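You operate a simulated robot arm through the tools that you are given. There is no shell and no other tool.

The job below is to be done with a simulated robot arm. You get a single attempt, and the scene is never put back.

Task
Restrap the bundle to mark 2 and lay out the green tag.
Fine: free the strap, wind the former to 10 cm, then ratchet. The tag goes from the lower drawer to the middle of the bench; shut the drawer.
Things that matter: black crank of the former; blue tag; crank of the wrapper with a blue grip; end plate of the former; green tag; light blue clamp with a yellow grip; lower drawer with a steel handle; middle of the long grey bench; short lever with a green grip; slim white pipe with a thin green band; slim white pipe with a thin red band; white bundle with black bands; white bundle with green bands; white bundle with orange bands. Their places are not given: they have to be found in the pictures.

The check looks at the end state, three seconds after you hand in, the way a careful person would. Anything else that was tipped, shoved, dropped, spilled or broken makes it a failure.

Robot
A 7-joint arm with a two-finger parallel gripper, fixed in place. Base frame: the origin is on the floor under the middle of its stand, x ahead of it, y to its left, z up. Readings come in cm, rad, newtons and seconds.
It reaches about 147.9 cm from its shoulder. Its first joint turns from -2.897 to 2.897 rad. Payload 4.4 kg.
Tool frame: the origin (TCP) lies between the finger pads and is the grasp point; the fingertips stand 2.3 cm ahead of it; z points along the fingers, y is the line along which they close. Largest opening 9.4 cm; finger width 3.8, thickness 1; the body of the gripper, 5.4 by 9.6 cm, starts 3.9 cm behind the TCP.
Orientation is that of the tool frame in the base frame, as a unit quaternion [w, x, y, z]. With the fingers straight down and closing along the base's y, the tool's x points along the base's -x, its y along +y and its z along -z.

Tools
- The arm moves only by the tool servo_tool. Its argument "moves" is one flat list of numbers, 7 for each row, row after row: the shift along the base's x, y, z in units of 20 mm (1.0 is 20 mm), then the turn, a rotation vector about the base's x, y, z in units of 8 degrees (1.0 is 8 degrees), then the gripper command, from -1 (fully open) to 1 (shut), values between in proportion. In form: [x, y, z, rx, ry, rz, jaw, x, y, z, rx, ry, rz, jaw, ...]. A call has 1 to 20 rows; each row shifts and turns the commanded pose from where the row before left it. A call with a number of a shift or a turn outside -1 to 1 is refused whole. Rows are played at 5 a second. More than 5 cm and 0.15 rad between two rows, or a gripper value outside its range, and nothing of the call is played. A pose out of reach is approached as far as the arm can. The call stops where the force on the tool passes 60 N (or 10 N more than at its start, if that is more) or the arm is blocked; 0.2 s more then pass. The fingers move at their own pace (about 7.2 cm/s each) and stop on an object; they squeeze with about 30 N. The grip force told is the motor's: it shows also when the fingers shut on nothing. Time passes only in rows, and 0.2 s behind the last, so rows that do not move let the fingers close. It gives the time, the measured TCP pose, the force on the tool (base axes), the opening and the grip force at its end, in the units of the frame above (readings bear some noise), with the torque about the TCP (base axes, N m) and any sound that the robot's microphone picked up.
- Cameras (640 x 400 px; columns grow to the right, rows downward): "scene" is fixed at [21.82, -49.94, 140.4]; the picture's right is [0.18, -0.98, 0.00], its down [-0.60, -0.11, -0.79] and it looks along [0.78, 0.14, -0.61] (base axes); focal length 271 px, centre (320, 200). "wrist" rides on the gripper at [8.6, 1.6, -7.4] in the tool frame; the picture's right is [-0.18, 0.98, 0.00], its down [-0.58, -0.11, -0.81] and it looks along [-0.79, -0.15, 0.59] (tool axes); focal length 243 px, centre (320, 200).
- capture(camera): a new picture of that camera. No time passes.
- locate(camera, pixels): for up to 12 pixels [column, row] of the newest picture of that camera ("zoom" is the newest enlarged one), the place [x, y, z] in the base frame of the surface seen there, good to about 0.2 cm. No time passes.
- enlarge(camera, box): a new picture of the part [left, top, right, bottom] of that camera's present view, enlarged. No time passes.
- close_job(): hands the job in; it is judged then, once.

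Leave the gripper open and the arm clear of the work at the hand-in unless told otherwise.

The tools are called as name(argument=value, ...) on one line, values as JSON. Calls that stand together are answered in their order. servo_tool: Moves the arm, as the interface text tells. Its arguments: {"type":"object","properties":{"moves":{"type":"array"}},"required":["moves"]} The other tools are called the same way: capture (camera) takes a picture; locate (camera, pixels) gives the place of the surface under pixels of a picture; enlarge (camera, box) takes an enlarged picture of a part of a camera's view; close_job () hands the job in.

At the start:

```text
t: 0.0
tool_pos: [71.52, 12.33, 115.89]
tcp_rot: [-0.001, 0.0, 1.0, 0.001]
contact_force: [0.2, -0.5, 0.9]
torque: [-0.01, 0.01, 0.0]
width: 9.44
gripper_force: 0.1
```

scene: 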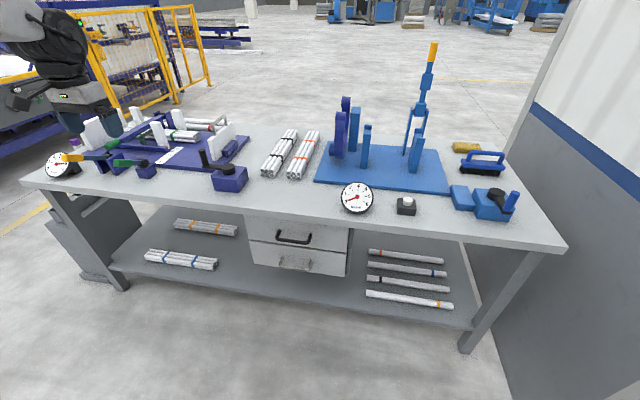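
wrist: 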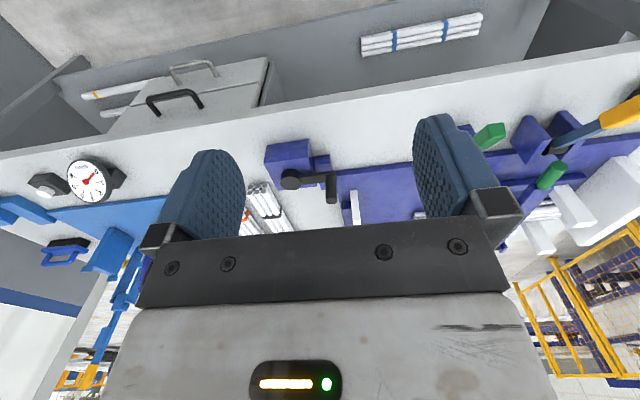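

I see a long grey bench with a purple-blue fixture on the left (the former, with a black crank, probably), a blue wrapper on the right, and drawers beneath. I'll enlarge the parts of the scene to read them before moving.

enlarge(camera="scene", box=[30, 90, 260, 220])

enlarge(camera="scene", box=[300, 30, 540, 230])

enlarge(camera="scene", box=[130, 190, 480, 330])

```text
2.78 times, centred on (145, 155) of scene
```

zoom: 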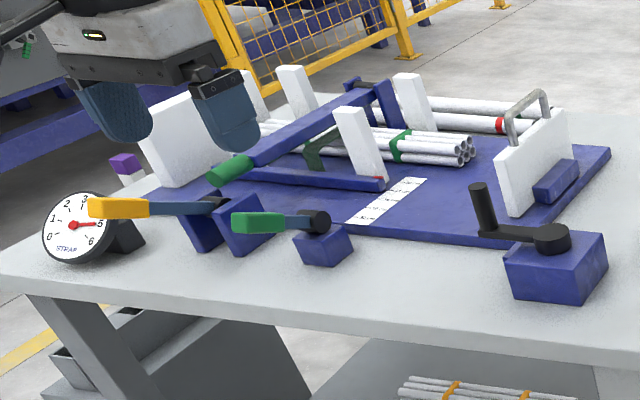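

```text
2.00 times, centred on (420, 130) of scene
```

zoom: 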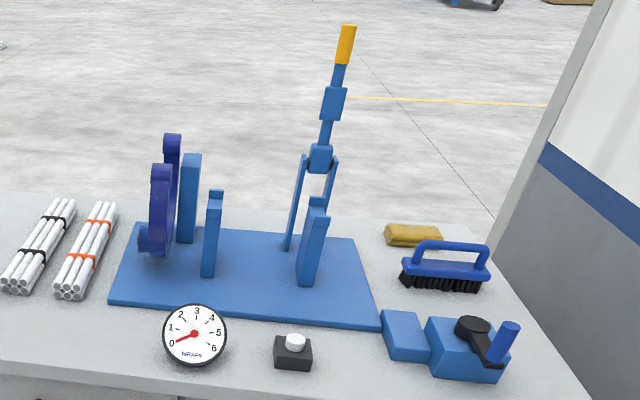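

```text
1.83 times, centred on (305, 260) of scene
```

zoom: 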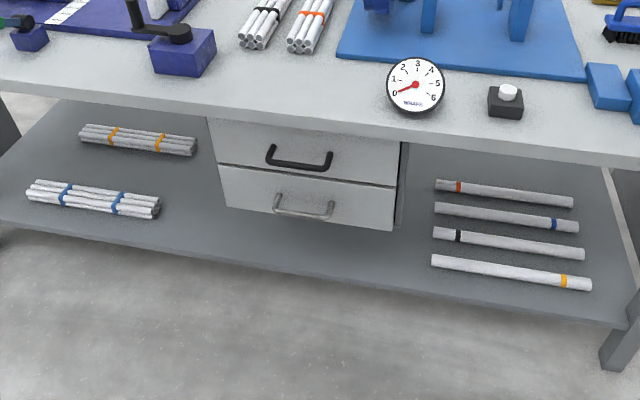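

The left fixture is the former: a scale strip, a white end plate with a handle, a black crank, a STRAP gauge reading about 5, and several levers. I'll zoom in tighter on each part and take positions.

enlarge(camera="scene", box=[40, 120, 170, 200])

enlarge(camera="scene", box=[140, 100, 270, 200])

locate(camera="scene", pixels=[[60, 165], [75, 157], [105, 158], [117, 142], [122, 162], [130, 164], [147, 171], [206, 157], [230, 178], [222, 135], [175, 155], [150, 140]])

locate(camera="scene", pixels=[[300, 190], [294, 238], [296, 263], [278, 150], [303, 155], [434, 45], [432, 70], [513, 200], [210, 185], [420, 200], [406, 201], [357, 197]])

```text
4.92 times, centred on (105, 160) of scene
```

zoom: 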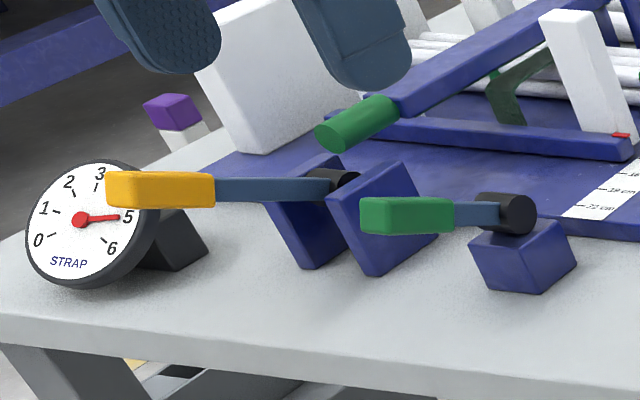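

```text
4.00 times, centred on (205, 150) of scene
```

zoom: 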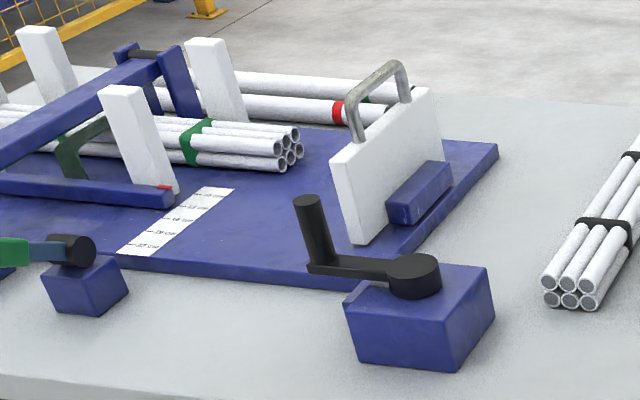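

```text
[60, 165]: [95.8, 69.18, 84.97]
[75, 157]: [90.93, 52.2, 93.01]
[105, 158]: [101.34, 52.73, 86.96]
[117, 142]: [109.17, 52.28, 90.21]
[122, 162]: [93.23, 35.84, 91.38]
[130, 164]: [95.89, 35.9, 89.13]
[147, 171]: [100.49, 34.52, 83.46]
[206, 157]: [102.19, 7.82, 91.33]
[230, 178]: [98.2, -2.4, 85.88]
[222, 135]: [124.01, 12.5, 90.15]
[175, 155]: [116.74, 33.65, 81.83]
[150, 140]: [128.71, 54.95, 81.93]
```

```text
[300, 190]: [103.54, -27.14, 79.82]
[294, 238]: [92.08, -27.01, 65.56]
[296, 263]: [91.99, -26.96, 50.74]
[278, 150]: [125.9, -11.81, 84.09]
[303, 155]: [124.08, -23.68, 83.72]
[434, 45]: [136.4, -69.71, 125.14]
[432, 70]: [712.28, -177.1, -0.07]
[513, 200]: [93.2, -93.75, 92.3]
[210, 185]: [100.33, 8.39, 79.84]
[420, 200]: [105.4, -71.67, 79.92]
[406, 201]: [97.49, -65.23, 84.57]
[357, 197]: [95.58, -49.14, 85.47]
```

The left device has a purple beam with a green-tipped end, a yellow-grip lever, a short green-grip lever, and a scale in cm. The gripper hides part of it in the scene picture. I'll retract the arm to the left and toward the base so the view clears, keeping the tool high.

servo_tool(moves=[-1, 1, 0.5, 0, 0, 0, -1, -1, 1, 0.5, 0, 0, 0, -1, -1, 1, 0.5, 0, 0, 0, -1, -1, 1, 0.5, 0, 0, 0, -1, -1, 1, 0, 0, 0, 0, -1, -1, 1, 0, 0, 0, 0, -1, -1, 1, 0, 0, 0, 0, -1, -1, 1, 0, 0, 0, 0, -1, -1, 1, 0, 0, 0, 0, -1, -1, 1, 0, 0, 0, 0, -1])

capture(camera="scene")

capture(camera="wrist")

enlarge(camera="scene", box=[30, 90, 260, 220])

```text
t: 2.2
tool_pos: [51.55, 32.46, 119.84]
tcp_rot: [0.0, 0.0, 1.0, 0.0]
contact_force: [0.1, -0.4, -0.1]
torque: [0.03, -0.03, -0.03]
width: 9.4
gripper_force: 0.0
```

```text
taken
```

scene: 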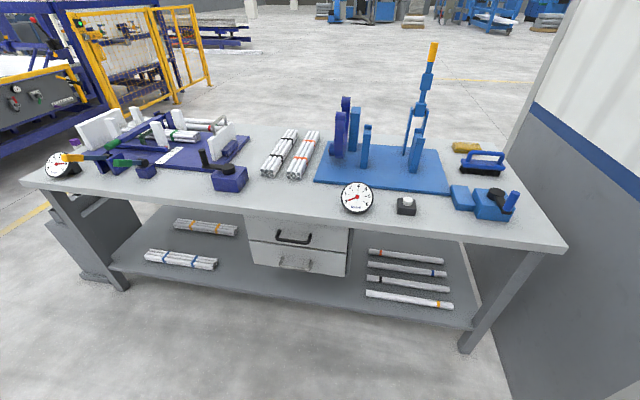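

```text
taken
```

wrist: 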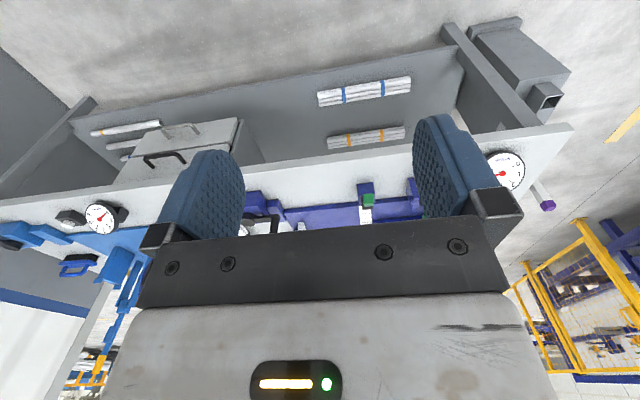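

```text
2.78 times, centred on (145, 155) of scene
```

zoom: 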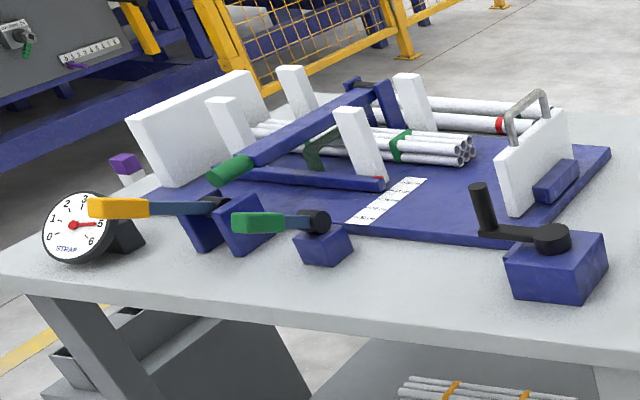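

The short green-grip lever sits near (93, 36, 91), and the yellow-grip lever runs from about (101, 52, 87) to (91, 52, 93). I'll bring the wrist camera closer to these levers, stopping well short of them at about (75, 46, 104), to see how they pivot.

servo_tool(moves=[1, 0.6, -0.65, 0, 0, 0, -1, 1, 0.6, -0.65, 0, 0, 0, -1, 1, 0.6, -0.65, 0, 0, 0, -1, 1, 0.6, -0.65, 0, 0, 0, -1, 1, 0.6, -0.65, 0, 0, 0, -1, 1, 0.6, -0.65, 0, 0, 0, -1, 1, 0.6, -0.65, 0, 0, 0, -1, 1, 0.6, -0.65, 0, 0, 0, -1, 1, 0.6, -0.65, 0, 0, 0, -1, 1, 0.6, -0.65, 0, 0, 0, -1, 1, 0.6, -0.65, 0, 0, 0, -1])

capture(camera="wrist")

enlarge(camera="wrist", box=[160, 0, 480, 240])

```text
t: 4.6
tool_pos: [73.75, 45.73, 105.73]
tcp_rot: [0.001, 0.0, 1.0, 0.0]
contact_force: [-0.1, -0.1, -0.1]
torque: [-0.01, -0.05, -0.04]
width: 9.42
gripper_force: 0.1
```

```text
taken
```

wrist: 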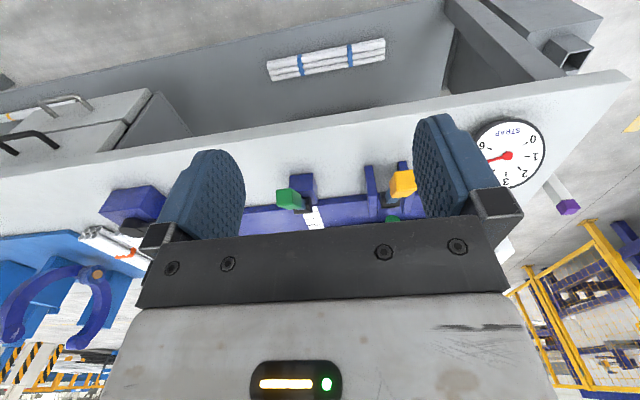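

```text
1.67 times, centred on (320, 120) of wrist
```

zoom: 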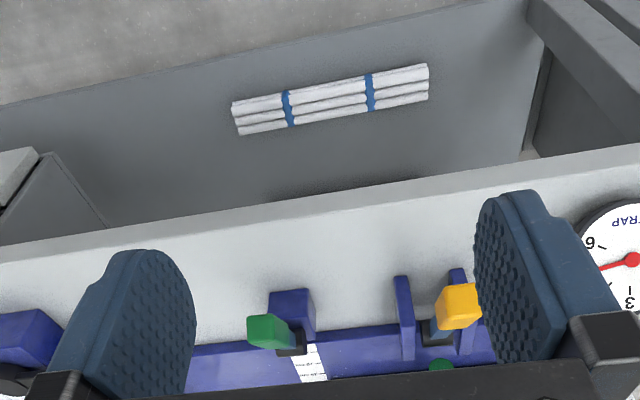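

The levers sit low in this view and the palm hides the machine behind them. I'll go higher and a bit forward to about (86, 45, 121), so the whole former lands in the open upper part of the wrist picture.

servo_tool(moves=[0.2, 0, 1, 0, 0, 0, -1, 0.5, 0, 1, 0, 0, 0, -1, 0.8, 0, 1, 0, 0, 0, -1, 0.9, 0, 1, 0, 0, 0, -1, 0.9, 0, 1, 0, 0, 0, -1, 0.9, 0, 1, 0, 0, 0, -1, 0.9, 0, 1, 0, 0, 0, -1, 0.9, 0, 0.7, 0, 0, 0, -1])

capture(camera="wrist")

enlarge(camera="wrist", box=[200, 60, 440, 240])

```text
t: 6.4
tool_pos: [85.34, 45.61, 121.12]
tcp_rot: [0.0, 0.0, 1.0, 0.0]
contact_force: [0.2, -1.2, -0.4]
torque: [-0.02, -0.02, -0.01]
width: 9.39
gripper_force: 0.0
```

```text
taken
```

wrist: 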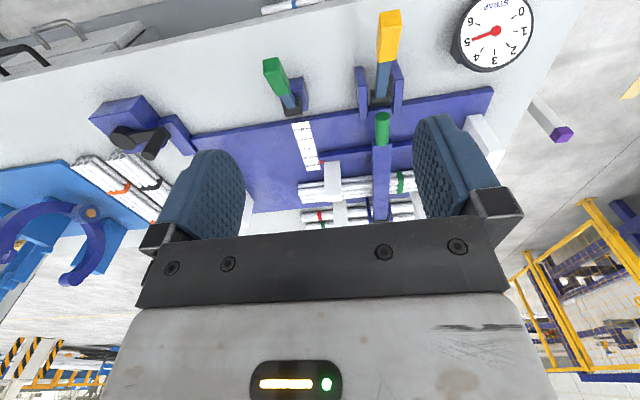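

```text
2.22 times, centred on (320, 150) of wrist
```

zoom: 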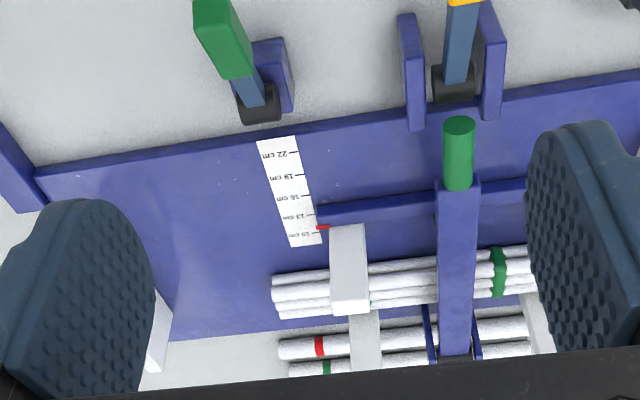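

Now I can see the scale: 22, 19, 16, 13, 10 cm with 10 at the far side, and the red pointer of the front posts sits at about 11. I'll zoom hard on the scale, levers, gauge and strap from both cameras.

enlarge(camera="wrist", box=[280, 110, 360, 180])

enlarge(camera="wrist", box=[330, 120, 430, 230])

enlarge(camera="wrist", box=[250, 0, 420, 120])

capture(camera="scene")

enlarge(camera="scene", box=[110, 105, 210, 175])

```text
5.71 times, centred on (320, 145) of wrist
```

zoom: 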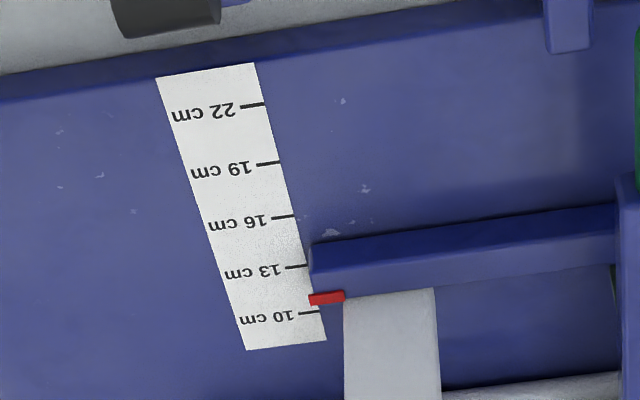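

```text
3.64 times, centred on (380, 175) of wrist
```

zoom: 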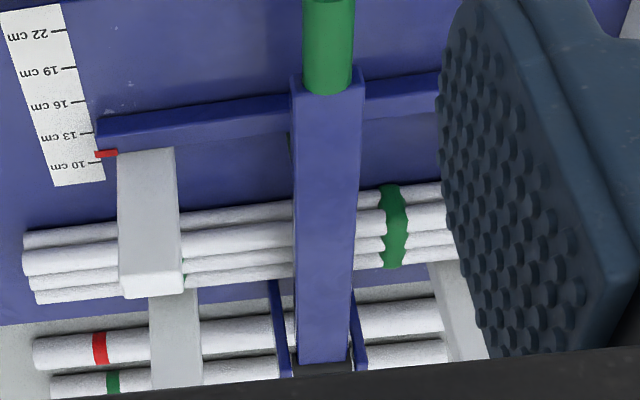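

```text
3.33 times, centred on (335, 60) of wrist
```

zoom: 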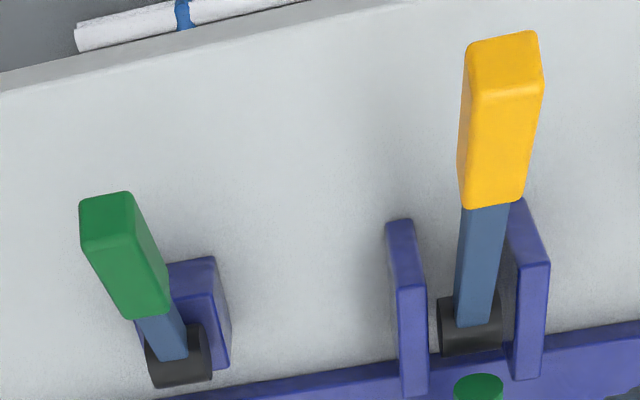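

```text
taken
```

scene: 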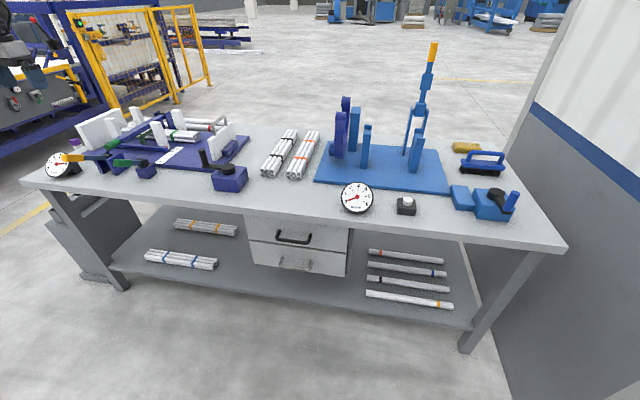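

```text
5.71 times, centred on (160, 140) of scene
```

zoom: 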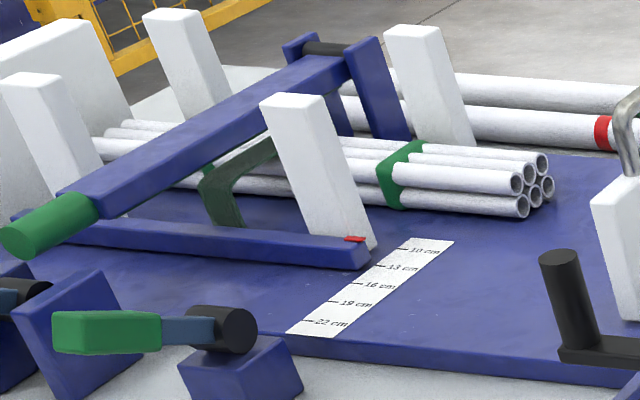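

I'll take precise positions off this zoom: short green lever (grip about (60,332) to (155,330), hub (228,330)), scale ticks, red pointer, long-arm grip (50,222), and black crank handle.

locate(camera="zoom", pixels=[[60, 332], [155, 325], [190, 325], [228, 330], [235, 365], [354, 239], [410, 248], [385, 266], [363, 284], [343, 302], [50, 222], [230, 200]])

locate(camera="zoom", pixels=[[560, 260], [580, 335], [575, 360], [400, 160], [300, 100], [180, 15], [420, 35], [60, 200], [330, 250], [40, 340], [520, 180], [380, 60]])

enlarge(camera="scene", box=[40, 140, 130, 190])

```text
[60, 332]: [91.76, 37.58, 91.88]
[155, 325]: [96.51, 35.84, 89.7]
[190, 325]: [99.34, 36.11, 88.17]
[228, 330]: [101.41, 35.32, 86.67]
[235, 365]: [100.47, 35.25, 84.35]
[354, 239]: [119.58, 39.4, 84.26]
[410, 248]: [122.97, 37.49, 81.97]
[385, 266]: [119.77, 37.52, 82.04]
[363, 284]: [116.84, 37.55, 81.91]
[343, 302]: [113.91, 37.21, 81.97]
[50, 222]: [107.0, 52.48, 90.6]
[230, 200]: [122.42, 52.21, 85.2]
```

```text
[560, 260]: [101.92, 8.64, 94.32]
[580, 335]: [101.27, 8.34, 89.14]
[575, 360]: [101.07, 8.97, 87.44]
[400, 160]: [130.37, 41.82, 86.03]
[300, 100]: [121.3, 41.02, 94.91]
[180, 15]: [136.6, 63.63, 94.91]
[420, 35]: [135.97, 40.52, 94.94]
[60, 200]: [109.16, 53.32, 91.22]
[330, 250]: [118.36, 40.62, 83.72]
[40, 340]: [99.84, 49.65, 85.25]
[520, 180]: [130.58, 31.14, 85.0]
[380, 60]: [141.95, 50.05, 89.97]
```

```text
7.11 times, centred on (85, 165) of scene
```

zoom: 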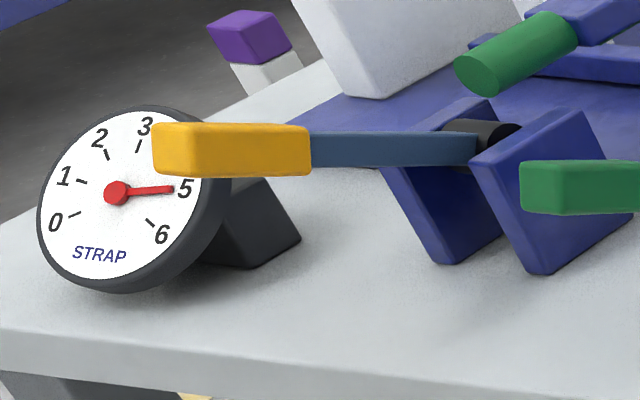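

The gauge reads about 4.8. Scale ticks: 10 cm at x=123.0, 13 at 119.8, 16 at 116.8, and the pointer is at x about 119.6, so the true reading is close to 13 (the wrist view has parallax). I'll measure the two levers and the crank from the wrist camera's side.

enlarge(camera="wrist", box=[250, 0, 420, 120])

locate(camera="zoom", pixels=[[105, 210], [85, 250], [130, 215], [125, 310], [165, 290], [165, 340], [190, 360], [155, 370], [225, 320], [505, 55], [490, 200], [475, 310]])

locate(camera="zoom", pixels=[[468, 85], [540, 85], [460, 200], [525, 200], [445, 320], [500, 320], [410, 260], [530, 260], [480, 385], [475, 335], [110, 240], [140, 260]])

```text
3.33 times, centred on (335, 60) of wrist
```

zoom: 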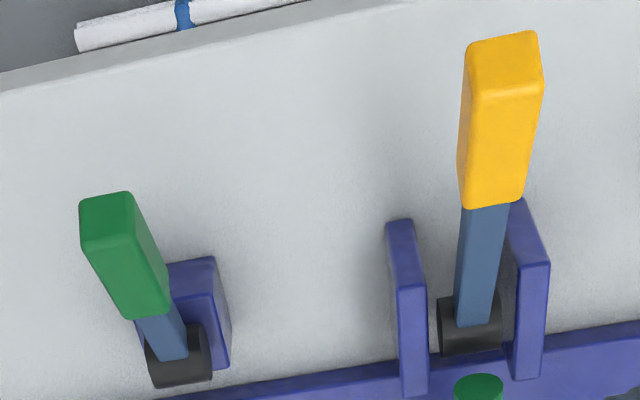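

```text
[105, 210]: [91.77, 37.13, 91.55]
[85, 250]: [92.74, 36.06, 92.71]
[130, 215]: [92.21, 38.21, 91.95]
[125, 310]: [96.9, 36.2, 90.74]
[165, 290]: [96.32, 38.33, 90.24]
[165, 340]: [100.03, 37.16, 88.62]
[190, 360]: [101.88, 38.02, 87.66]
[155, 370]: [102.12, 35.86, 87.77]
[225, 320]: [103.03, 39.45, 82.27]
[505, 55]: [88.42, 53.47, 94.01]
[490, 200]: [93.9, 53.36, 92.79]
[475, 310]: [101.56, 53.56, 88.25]
```

```text
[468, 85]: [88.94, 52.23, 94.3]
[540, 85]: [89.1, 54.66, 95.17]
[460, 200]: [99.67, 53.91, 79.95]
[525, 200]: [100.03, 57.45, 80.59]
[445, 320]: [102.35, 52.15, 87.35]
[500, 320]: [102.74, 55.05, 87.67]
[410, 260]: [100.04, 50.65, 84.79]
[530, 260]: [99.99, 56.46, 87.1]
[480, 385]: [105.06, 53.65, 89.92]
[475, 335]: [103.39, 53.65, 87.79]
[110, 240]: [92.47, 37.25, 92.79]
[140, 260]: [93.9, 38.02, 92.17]
```

Short green lever: hub at about (102.5, 37, 86.7), grip centred at about (94.2, 37.2, 91), about 2.4 cm wide, axis along y. I'll go above that grip with the jaw open, stopping at z≈101, and check.

servo_tool(moves=[0.44, -0.42, -1, 0, 0, 0, -1, 0.44, -0.42, -1, 0, 0, 0, -1, 0.44, -0.42, -1, 0, 0, 0, -1, 0.44, -0.42, -1, 0, 0, 0, -1, 0.44, -0.42, -1, 0, 0, 0, -1, 0.44, -0.42, -1, 0, 0, 0, -1, 0.44, -0.42, -1, 0, 0, 0, -1, 0.44, -0.42, -1, 0, 0, 0, -1, 0.44, -0.42, -1, 0, 0, 0, -1, 0.44, -0.42, -1, 0, 0, 0, -1])

capture(camera="wrist")

enlarge(camera="scene", box=[40, 100, 200, 200])

```text
t: 8.6
tool_pos: [94.53, 37.31, 101.18]
tcp_rot: [0.001, 0.0, 1.0, 0.0]
contact_force: [-0.4, -0.6, 1.1]
torque: [0.0, 0.01, 0.0]
width: 9.4
gripper_force: 0.0
```

```text
taken
```

wrist: 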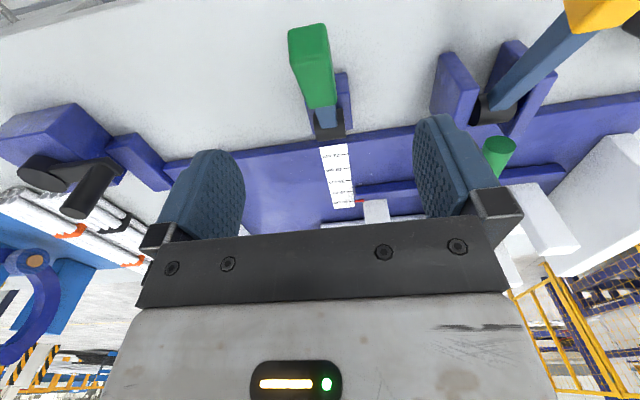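

```text
4.00 times, centred on (120, 150) of scene
```

zoom: 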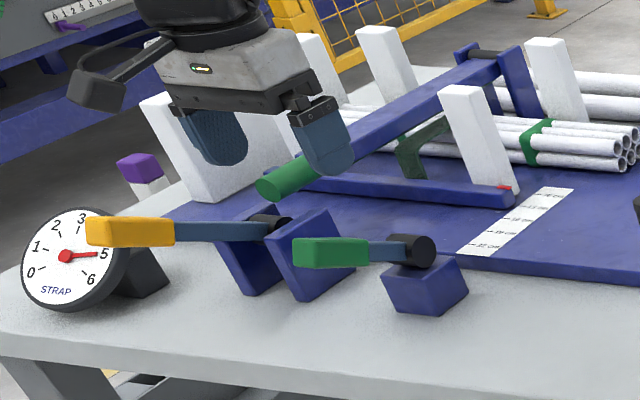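

The green lever lies centred between the fingers (column ~317). I'll lower about 10 cm to z≈91 with the jaw open, then close on the grip.

servo_tool(moves=[0, 0, -1, 0, 0, 0, -1, 0, 0, -1, 0, 0, 0, -1, 0, 0, -1, 0, 0, 0, -1, 0, 0, -1, 0, 0, 0, -1, 0, 0, -1, 0, 0, 0, -1, 0, 0, -0.1, 0, 0, 0, -1, 0, 0, 0, 0, 0, 0, 1, 0, 0, 0, 0, 0, 0, 1, 0, 0, 0, 0, 0, 0, 1, 0, 0, 0, 0, 0, 0, 1])

enlarge(camera="scene", box=[40, 100, 200, 200])

capture(camera="wrist")

```text
t: 10.8
tool_pos: [94.37, 37.1, 90.61]
tcp_rot: [0.0, 0.0, 1.0, -0.001]
contact_force: [-11.0, -51.1, 6.1]
torque: [-0.12, 0.06, 0.01]
width: 2.67
gripper_force: 45.2
```

```text
4.00 times, centred on (120, 150) of scene
```

zoom: 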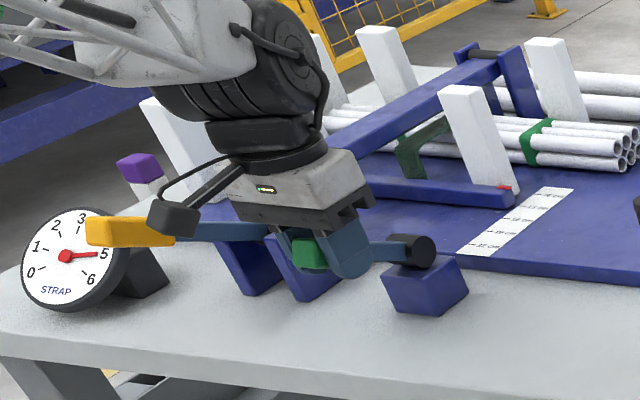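

```text
taken
```

wrist: 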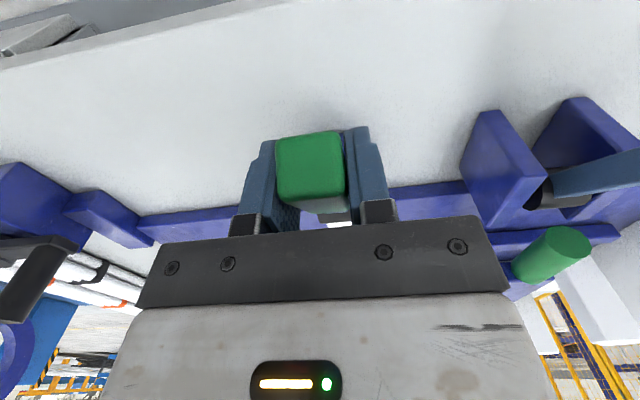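

The jaw holds the grip (width 2.67), but there's a sideways load of -51 N along y, so the hand is slightly off centre. I'll shift 1 mm toward -y to relieve it.

servo_tool(moves=[0, -0.05, 0, 0, 0, 0, 1, 0, 0, 0, 0, 0, 0, 1])

```text
t: 11.4
tool_pos: [94.4, 37.0, 90.56]
tcp_rot: [0.0, 0.0, 1.0, 0.0]
contact_force: [-8.8, -59.3, 1.9]
torque: [-0.18, 0.29, -0.2]
width: 2.65
gripper_force: 44.7
```

The load grew, so the reading's sense is the other way. I'll shift 2 mm toward +y instead.

servo_tool(moves=[0, 0.05, 0, 0, 0, 0, 1, 0, 0.05, 0, 0, 0, 0, 1, 0, 0, 0, 0, 0, 0, 1])

```text
t: 11.9
tool_pos: [94.44, 36.97, 90.63]
tcp_rot: [0.0, 0.001, 1.0, -0.001]
contact_force: [-3.9, -15.7, 5.4]
torque: [-0.21, -0.35, 0.19]
width: 2.68
gripper_force: 44.9
stopped in row 2: the force on the tool passed its limit at 73 N (the readings are from after the stop); the commanded pose is now the measured one
```

The load is now down to about -16 N. Next I'll try a small lift of the lever along its arc (about 1 cm up and toward +x) and watch force, sound and the gauge.

servo_tool(moves=[0.11, 0, 0.22, 0, 0, 0, 1, 0.11, 0, 0.22, 0, 0, 0, 1])

enlarge(camera="scene", box=[40, 100, 200, 200])

```text
t: 12.5
tool_pos: [94.97, 37.04, 91.33]
tcp_rot: [-0.001, 0.0, 1.0, -0.001]
contact_force: [-11.5, -9.8, -28.2]
torque: [0.28, 0.01, 0.67]
width: 2.68
gripper_force: 45.0
```

```text
4.00 times, centred on (120, 150) of scene
```

zoom: 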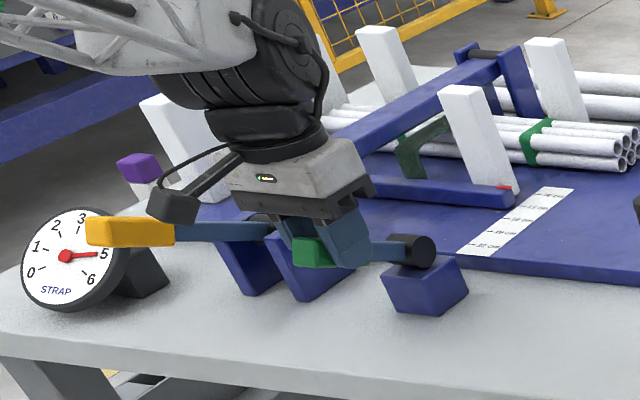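

Force z is -28 N and the lever hasn't visibly moved. I'll try the other direction (down) the same small amount to compare the resistance.

servo_tool(moves=[-0.11, 0, -0.22, 0, 0, 0, 1, -0.11, 0, -0.22, 0, 0, 0, 1, -0.11, 0, -0.22, 0, 0, 0, 1, -0.11, 0, -0.22, 0, 0, 0, 1])

enlarge(camera="scene", box=[40, 100, 200, 200])

```text
t: 13.5
tool_pos: [94.03, 36.93, 89.92]
tcp_rot: [0.0, 0.001, 1.0, -0.001]
contact_force: [10.3, -42.8, 10.7]
torque: [-0.07, -1.18, 0.77]
width: 2.72
gripper_force: 45.3
```

```text
4.00 times, centred on (120, 150) of scene
```

zoom: 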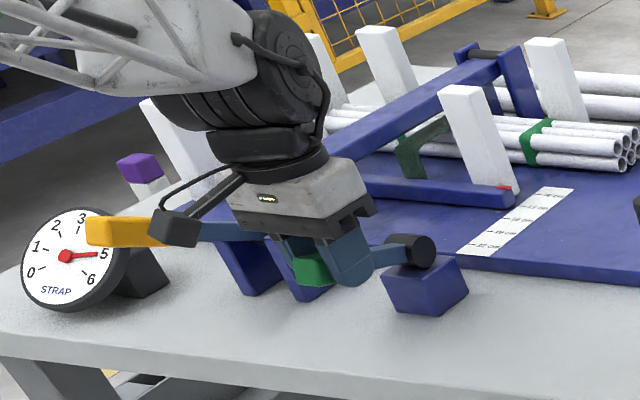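

Downward it moves with little force (about 10 N): the green grip dropped in the picture. I'll continue down 2 cm along the arc and check the gauge.

servo_tool(moves=[-0.08, 0, -0.23, 0, 0, 0, 1, -0.07, 0, -0.24, 0, 0, 0, 1, -0.06, 0, -0.24, 0, 0, 0, 1, -0.04, 0, -0.24, 0, 0, 0, 1])

enlarge(camera="scene", box=[40, 100, 200, 200])

```text
t: 14.5
tool_pos: [93.42, 36.99, 87.81]
tcp_rot: [0.0, 0.0, 1.0, 0.0]
contact_force: [9.6, -50.3, 14.5]
torque: [-0.26, -1.25, -0.16]
width: 2.68
gripper_force: 44.9
```

```text
4.00 times, centred on (120, 150) of scene
```

zoom: 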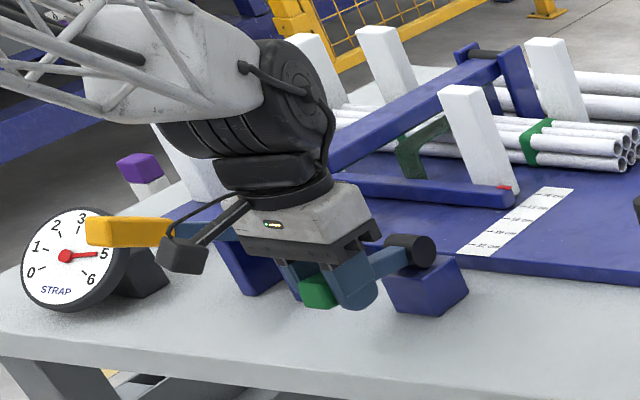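

The lever is following down freely, gauge still about 5. I'll continue 2 cm further down the arc.

servo_tool(moves=[-0.02, 0, -0.25, 0, 0, 0, 1, 0, 0, -0.25, 0, 0, 0, 1, 0.01, 0, -0.25, 0, 0, 0, 1, 0.02, 0, -0.25, 0, 0, 0, 1])

enlarge(camera="scene", box=[40, 100, 200, 200])

```text
t: 15.5
tool_pos: [93.46, 36.96, 85.86]
tcp_rot: [0.0, 0.001, 1.0, 0.0]
contact_force: [-12.4, -33.1, 16.6]
torque: [0.0, -1.06, 0.0]
width: 2.64
gripper_force: 44.9
```

```text
4.00 times, centred on (120, 150) of scene
```

zoom: 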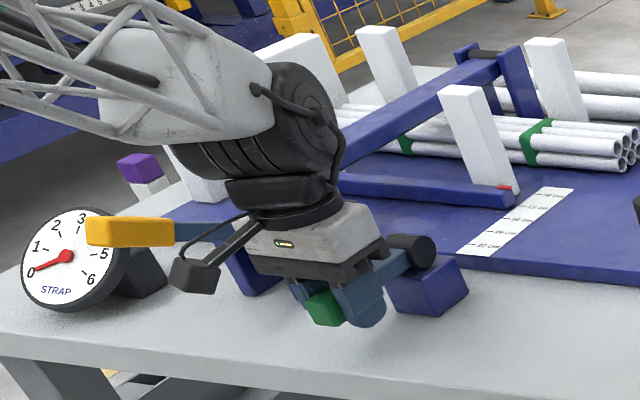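

The gauge dropped to 0 and the dark green strap has gone slack, so the short green lever is the strap release. I'll open the jaw and see whether the lever stays or springs back.

servo_tool(moves=[0, 0, 0, 0, 0, 0, -1, 0, 0, 0, 0, 0, 0, -1, 0, 0, 0, 0, 0, 0, -1, 0, 0, 0, 0, 0, 0, -1])

enlarge(camera="scene", box=[40, 100, 200, 200])

capture(camera="wrist")

```text
t: 16.5
tool_pos: [93.52, 37.07, 85.9]
tcp_rot: [-0.001, -0.001, 1.0, -0.001]
contact_force: [-0.3, 1.6, 2.1]
torque: [-0.03, 0.04, -0.04]
width: 9.4
gripper_force: 0.1
```

```text
4.00 times, centred on (120, 150) of scene
```

zoom: 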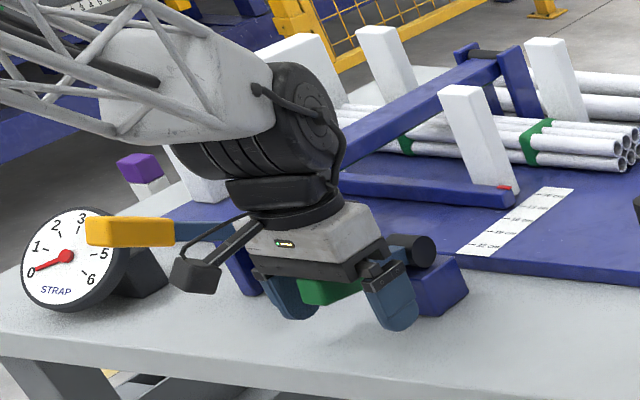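

```text
taken
```

wrist: 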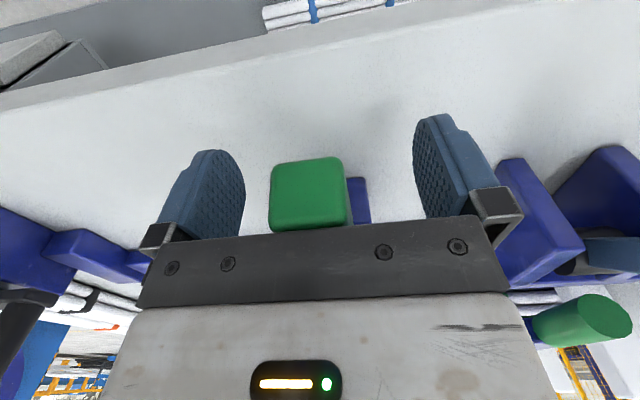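

The jaw is open with no load. I'll raise straight up about 14 cm and look at where the lever rests.

servo_tool(moves=[0, 0, 1, 0, 0, 0, -1, 0, 0, 1, 0, 0, 0, -1, 0, 0, 1, 0, 0, 0, -1, 0, 0, 1, 0, 0, 0, -1, 0, 0, 1, 0, 0, 0, -1, 0, 0, 1, 0, 0, 0, -1, 0, 0, 1, 0, 0, 0, -1])

enlarge(camera="scene", box=[40, 100, 200, 200])

capture(camera="wrist")

```text
t: 18.1
tool_pos: [93.45, 36.97, 99.73]
tcp_rot: [-0.001, 0.0, 1.0, -0.001]
contact_force: [-0.2, 0.9, -1.0]
torque: [-0.02, -0.01, 0.01]
width: 9.39
gripper_force: 0.1
```

```text
4.00 times, centred on (120, 150) of scene
```

zoom: 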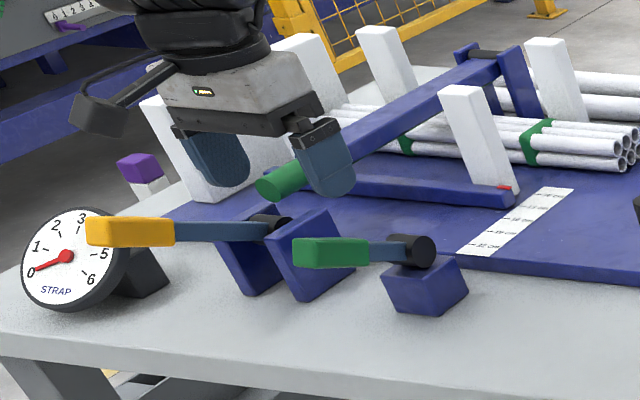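

```text
taken
```

wrist: 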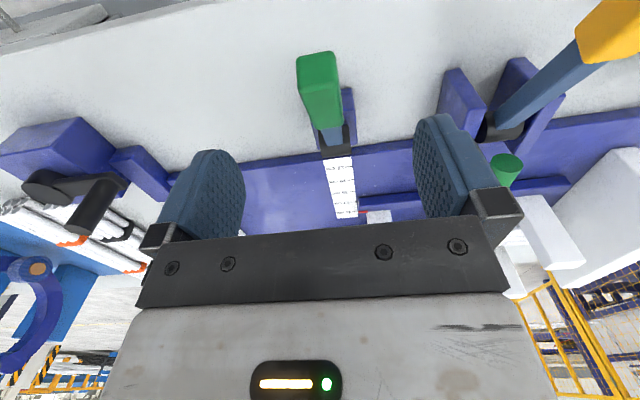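

The release lever sprang back to rest and the gauge holds at 0: strap freed. Now the crank. I'll move to look at it and measure hub and handle.

enlarge(camera="scene", box=[180, 120, 270, 200])

locate(camera="zoom", pixels=[[180, 170], [162, 200], [185, 220], [190, 250], [345, 265], [310, 265], [375, 265], [345, 255], [280, 270], [200, 260], [380, 310], [300, 330]])

```text
5.00 times, centred on (225, 160) of scene
```

zoom: 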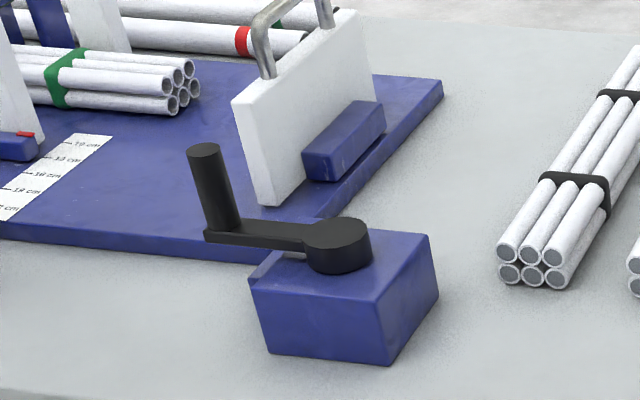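

```text
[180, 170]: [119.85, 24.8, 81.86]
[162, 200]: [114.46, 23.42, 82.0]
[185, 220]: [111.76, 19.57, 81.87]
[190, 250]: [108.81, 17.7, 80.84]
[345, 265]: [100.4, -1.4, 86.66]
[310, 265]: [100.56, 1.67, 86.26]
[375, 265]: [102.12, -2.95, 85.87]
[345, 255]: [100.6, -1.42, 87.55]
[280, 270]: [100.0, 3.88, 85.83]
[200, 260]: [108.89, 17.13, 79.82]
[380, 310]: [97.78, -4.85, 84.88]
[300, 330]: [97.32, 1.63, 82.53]
```

I picked some pixels off the parts. I'll re-pick: handle at (213,190) and its top (203,150), arm (265,232), hub top (337,230).

locate(camera="zoom", pixels=[[203, 150], [195, 150], [213, 190], [220, 222], [230, 222], [265, 230], [310, 230], [337, 230], [365, 228], [337, 220], [337, 243], [338, 262]])

locate(camera="wrist", pixels=[[82, 210], [100, 190], [108, 183], [118, 172], [45, 182], [30, 180], [60, 190], [100, 172], [120, 165]])

```text
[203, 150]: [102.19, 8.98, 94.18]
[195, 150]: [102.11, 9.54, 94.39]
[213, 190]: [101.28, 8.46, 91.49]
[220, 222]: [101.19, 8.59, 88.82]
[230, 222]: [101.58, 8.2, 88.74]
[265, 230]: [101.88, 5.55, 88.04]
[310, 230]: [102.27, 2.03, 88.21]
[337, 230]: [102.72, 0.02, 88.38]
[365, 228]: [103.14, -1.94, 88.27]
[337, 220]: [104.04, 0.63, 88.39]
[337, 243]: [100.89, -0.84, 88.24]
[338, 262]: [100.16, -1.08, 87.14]
```

```text
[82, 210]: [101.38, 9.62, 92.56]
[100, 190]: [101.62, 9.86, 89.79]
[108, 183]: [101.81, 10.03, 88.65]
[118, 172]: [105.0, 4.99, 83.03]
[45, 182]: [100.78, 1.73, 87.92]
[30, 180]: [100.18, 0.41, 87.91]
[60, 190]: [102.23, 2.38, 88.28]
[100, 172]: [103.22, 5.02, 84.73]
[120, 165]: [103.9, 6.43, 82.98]
```

Crank: handle axis at about (102.2, 9.0), z 88–94.4; hub at (102.6, 0.0), so radius about 9, turning about the vertical. I need clearance to the white end plate and its steel handle, so I'll measure those.

locate(camera="zoom", pixels=[[237, 105], [262, 200], [300, 60], [345, 20], [375, 95], [270, 75], [255, 45], [290, 5], [325, 15], [310, 160], [250, 30], [340, 130]])

enlarge(camera="scene", box=[190, 100, 260, 160])

```text
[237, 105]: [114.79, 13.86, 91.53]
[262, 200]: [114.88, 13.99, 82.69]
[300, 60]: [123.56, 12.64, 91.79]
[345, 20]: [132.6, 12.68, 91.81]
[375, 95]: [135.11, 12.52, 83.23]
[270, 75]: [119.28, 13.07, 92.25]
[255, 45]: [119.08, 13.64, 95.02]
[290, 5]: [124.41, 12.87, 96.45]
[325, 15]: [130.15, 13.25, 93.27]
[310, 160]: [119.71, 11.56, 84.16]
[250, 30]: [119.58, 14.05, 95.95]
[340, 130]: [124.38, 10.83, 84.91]
```

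```text
6.67 times, centred on (225, 130) of scene
```

zoom: 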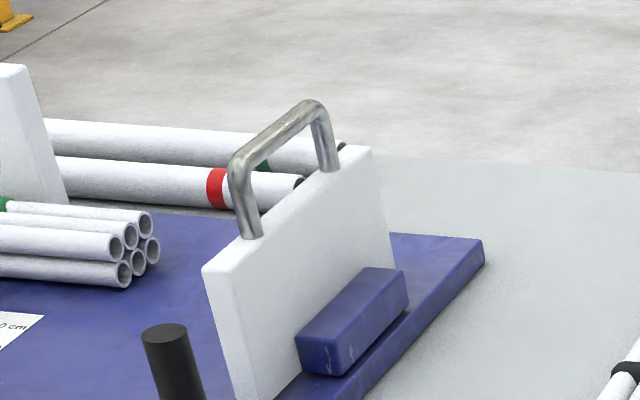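

Clearances look fine: the end plate starts at x=114.8 while the crank circle reaches x=111.5. I'll move over the crank handle to about (102.2, 9.0, 104), then check alignment.

servo_tool(moves=[0.31, -1, 0.3, 0, 0, 0, -1, 0.31, -1, 0.3, 0, 0, 0, -1, 0.31, -1, 0.3, 0, 0, 0, -1, 0.31, -1, 0.3, 0, 0, 0, -1, 0.31, -1, 0.3, 0, 0, 0, -1, 0.31, -1, 0.3, 0, 0, 0, -1, 0.31, -1, 0.3, 0, 0, 0, -1, 0.31, -1, 0, 0, 0, 0, -1, 0.31, -1, 0, 0, 0, 0, -1, 0.31, -1, 0, 0, 0, 0, -1, 0.31, -1, 0, 0, 0, 0, -1, 0.31, -1, 0, 0, 0, 0, -1, 0.31, -1, 0, 0, 0, 0, -1, 0.31, -1, 0, 0, 0, 0, -1])

capture(camera="wrist")

enlarge(camera="scene", box=[140, 80, 280, 200])

```text
t: 21.1
tool_pos: [102.12, 8.93, 104.14]
tcp_rot: [0.0, -0.001, 1.0, -0.001]
contact_force: [0.2, -0.4, 0.1]
torque: [-0.02, -0.03, 0.01]
width: 9.36
gripper_force: 0.1
```

```text
taken
```

wrist: 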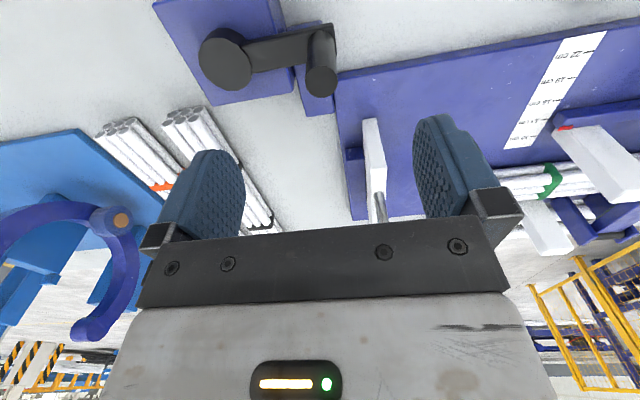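

```text
3.33 times, centred on (210, 140) of scene
```

zoom: 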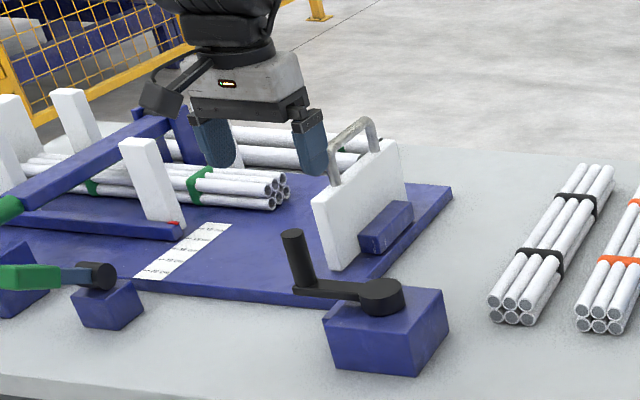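

The handle is at columns ~310–338, centred under the fingers. I'll verify its top centre by locating it, then descend.

locate(camera="wrist", pixels=[[322, 80], [310, 80], [334, 80], [322, 92], [322, 68], [322, 45], [225, 60], [202, 55], [250, 65], [225, 35], [225, 85], [280, 48]])

```text
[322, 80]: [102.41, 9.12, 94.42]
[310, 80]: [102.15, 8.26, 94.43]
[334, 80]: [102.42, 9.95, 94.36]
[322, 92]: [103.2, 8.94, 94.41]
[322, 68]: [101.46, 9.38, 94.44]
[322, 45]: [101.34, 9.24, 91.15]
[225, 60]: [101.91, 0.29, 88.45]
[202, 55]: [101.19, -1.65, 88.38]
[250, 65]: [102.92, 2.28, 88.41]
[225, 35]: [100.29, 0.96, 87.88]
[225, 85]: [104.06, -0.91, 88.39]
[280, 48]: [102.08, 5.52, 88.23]
```

Handle top centre is (102.35, 9.1, 94.4), hub about (102.3, 0.1). I'll nudge 1–2 mm to centre, lower to z≈91.6 and close the jaw gently on the handle.

servo_tool(moves=[0.1, 0.08, -1, 0, 0, 0, -1, 0, 0, -1, 0, 0, 0, -1, 0, 0, -1, 0, 0, 0, -1, 0, 0, -1, 0, 0, 0, -1, 0, 0, -1, 0, 0, 0, -1, 0, 0, -1, 0, 0, 0, -1, 0, 0, -0.27, 0, 0, 0, -1, 0, 0, 0, 0, 0, 0, 1, 0, 0, 0, 0, 0, 0, 1, 0, 0, 0, 0, 0, 0, 1, 0, 0, 0, 0, 0, 0, 1])

capture(camera="wrist")

```text
t: 23.5
tool_pos: [102.5, 9.05, 91.39]
tcp_rot: [0.0, 0.001, 1.0, -0.001]
contact_force: [0.5, -5.5, -1.5]
torque: [0.53, -0.35, 0.0]
width: 2.42
gripper_force: 45.4
```

```text
taken
```

wrist: 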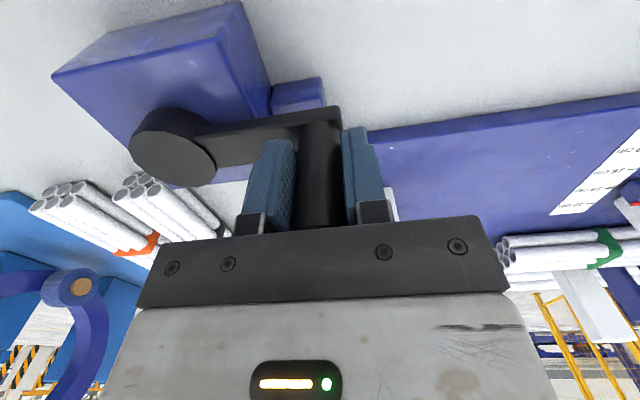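

The handle is held (width 2.42) with little side load. I'll turn 20° clockwise seen from above (toward +x) and check force and the red pointer.

servo_tool(moves=[0.392, -0.017, 0, 0, 0, 0, 1, 0.389, -0.051, 0, 0, 0, 0, 1, 0.383, -0.085, 0, 0, 0, 0, 1, 0.374, -0.118, 0, 0, 0, 0, 1])

enlarge(camera="scene", box=[110, 100, 270, 200])

enlarge(camera="scene", box=[160, 135, 200, 170])

```text
t: 24.5
tool_pos: [105.19, 8.68, 91.48]
tcp_rot: [0.0, 0.0, 1.0, 0.001]
contact_force: [2.4, 23.9, 0.1]
torque: [0.23, -0.5, -0.35]
width: 2.37
gripper_force: 44.3
```

```text
4.00 times, centred on (190, 150) of scene
```

zoom: 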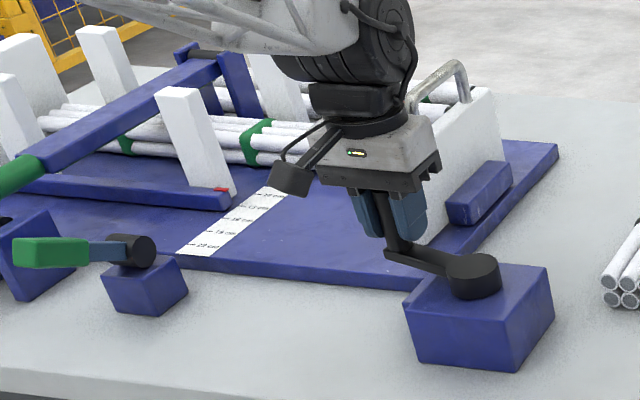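

```text
11.43 times, centred on (180, 152) of scene
```

zoom: 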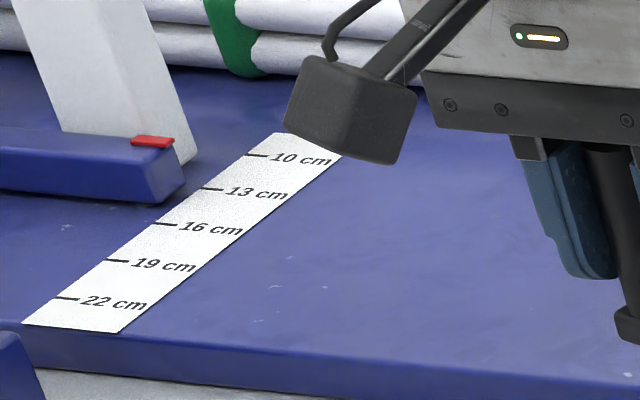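

The crank turns easily. I'll measure the red pointer's x now against the ticks.

locate(camera="zoom", pixels=[[135, 142], [152, 141], [170, 140], [152, 147], [152, 137], [257, 155], [212, 188], [165, 224], [117, 261], [68, 299]])

```text
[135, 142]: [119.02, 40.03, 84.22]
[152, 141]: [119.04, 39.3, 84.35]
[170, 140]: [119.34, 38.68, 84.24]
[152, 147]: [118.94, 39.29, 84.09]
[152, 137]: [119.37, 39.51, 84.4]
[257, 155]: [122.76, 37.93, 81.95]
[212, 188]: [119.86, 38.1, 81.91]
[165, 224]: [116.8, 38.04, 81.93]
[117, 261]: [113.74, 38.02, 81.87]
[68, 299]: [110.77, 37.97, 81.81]
```

The pointer went from about 119.6 to 119.1, i.e. away from 10, so I need the other direction. I'll turn counter-clockwise 40° (to 20° past the start) and measure again.

servo_tool(moves=[-0.374, 0.118, 0, 0, 0, 0, 1, -0.383, 0.085, 0, 0, 0, 0, 1, -0.389, 0.051, 0, 0, 0, 0, 1, -0.392, 0.017, 0, 0, 0, 0, 1, -0.392, -0.017, 0, 0, 0, 0, 1, -0.389, -0.051, 0, 0, 0, 0, 1, -0.383, -0.085, 0, 0, 0, 0, 1, -0.374, -0.118, 0, 0, 0, 0, 1])

enlarge(camera="scene", box=[160, 135, 200, 170])

locate(camera="zoom", pixels=[[152, 141], [165, 135], [170, 130], [175, 125], [257, 155], [212, 188]])

```text
t: 26.3
tool_pos: [99.45, 8.6, 91.42]
tcp_rot: [0.0, 0.001, 1.0, -0.001]
contact_force: [18.7, -44.2, -9.4]
torque: [0.63, 0.27, 0.16]
width: 2.39
gripper_force: 44.5
```

```text
11.43 times, centred on (180, 152) of scene
```

zoom: 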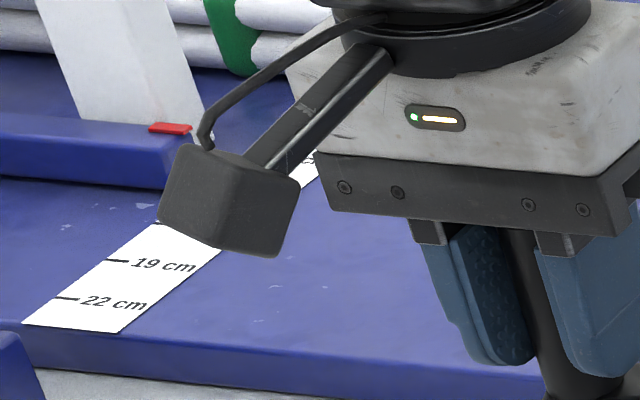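

```text
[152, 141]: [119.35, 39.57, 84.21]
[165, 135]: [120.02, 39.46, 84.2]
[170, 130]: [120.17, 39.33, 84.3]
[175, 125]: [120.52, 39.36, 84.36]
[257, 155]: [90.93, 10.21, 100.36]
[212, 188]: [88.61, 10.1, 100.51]
```

40° moved the pointer about +1.15 cm to x≈120.25 (reading ≈12.6); the 10 mark corresponds to x≈122.85. About 89° more is needed. There's a -44 N radial load, so first a 0.6 mm trim to see which way relieves it.

servo_tool(moves=[0, -0.03, 0, 0, 0, 0, 1, 0, 0, 0, 0, 0, 0, 1])

```text
t: 26.9
tool_pos: [99.42, 8.61, 91.5]
tcp_rot: [-0.001, 0.001, 1.0, -0.001]
contact_force: [15.6, -40.5, -2.2]
torque: [0.42, -0.93, 0.02]
width: 2.39
gripper_force: 44.5
```

servo_tool(moves=[0, -0.06, 0, 0, 0, 0, 1, 0, 0, 0, 0, 0, 0, 1])

```text
t: 27.5
tool_pos: [99.35, 8.57, 91.54]
tcp_rot: [0.0, 0.0, 1.0, 0.001]
contact_force: [10.4, -16.1, 10.2]
torque: [0.32, 0.4, 0.25]
width: 2.39
gripper_force: 44.6
```

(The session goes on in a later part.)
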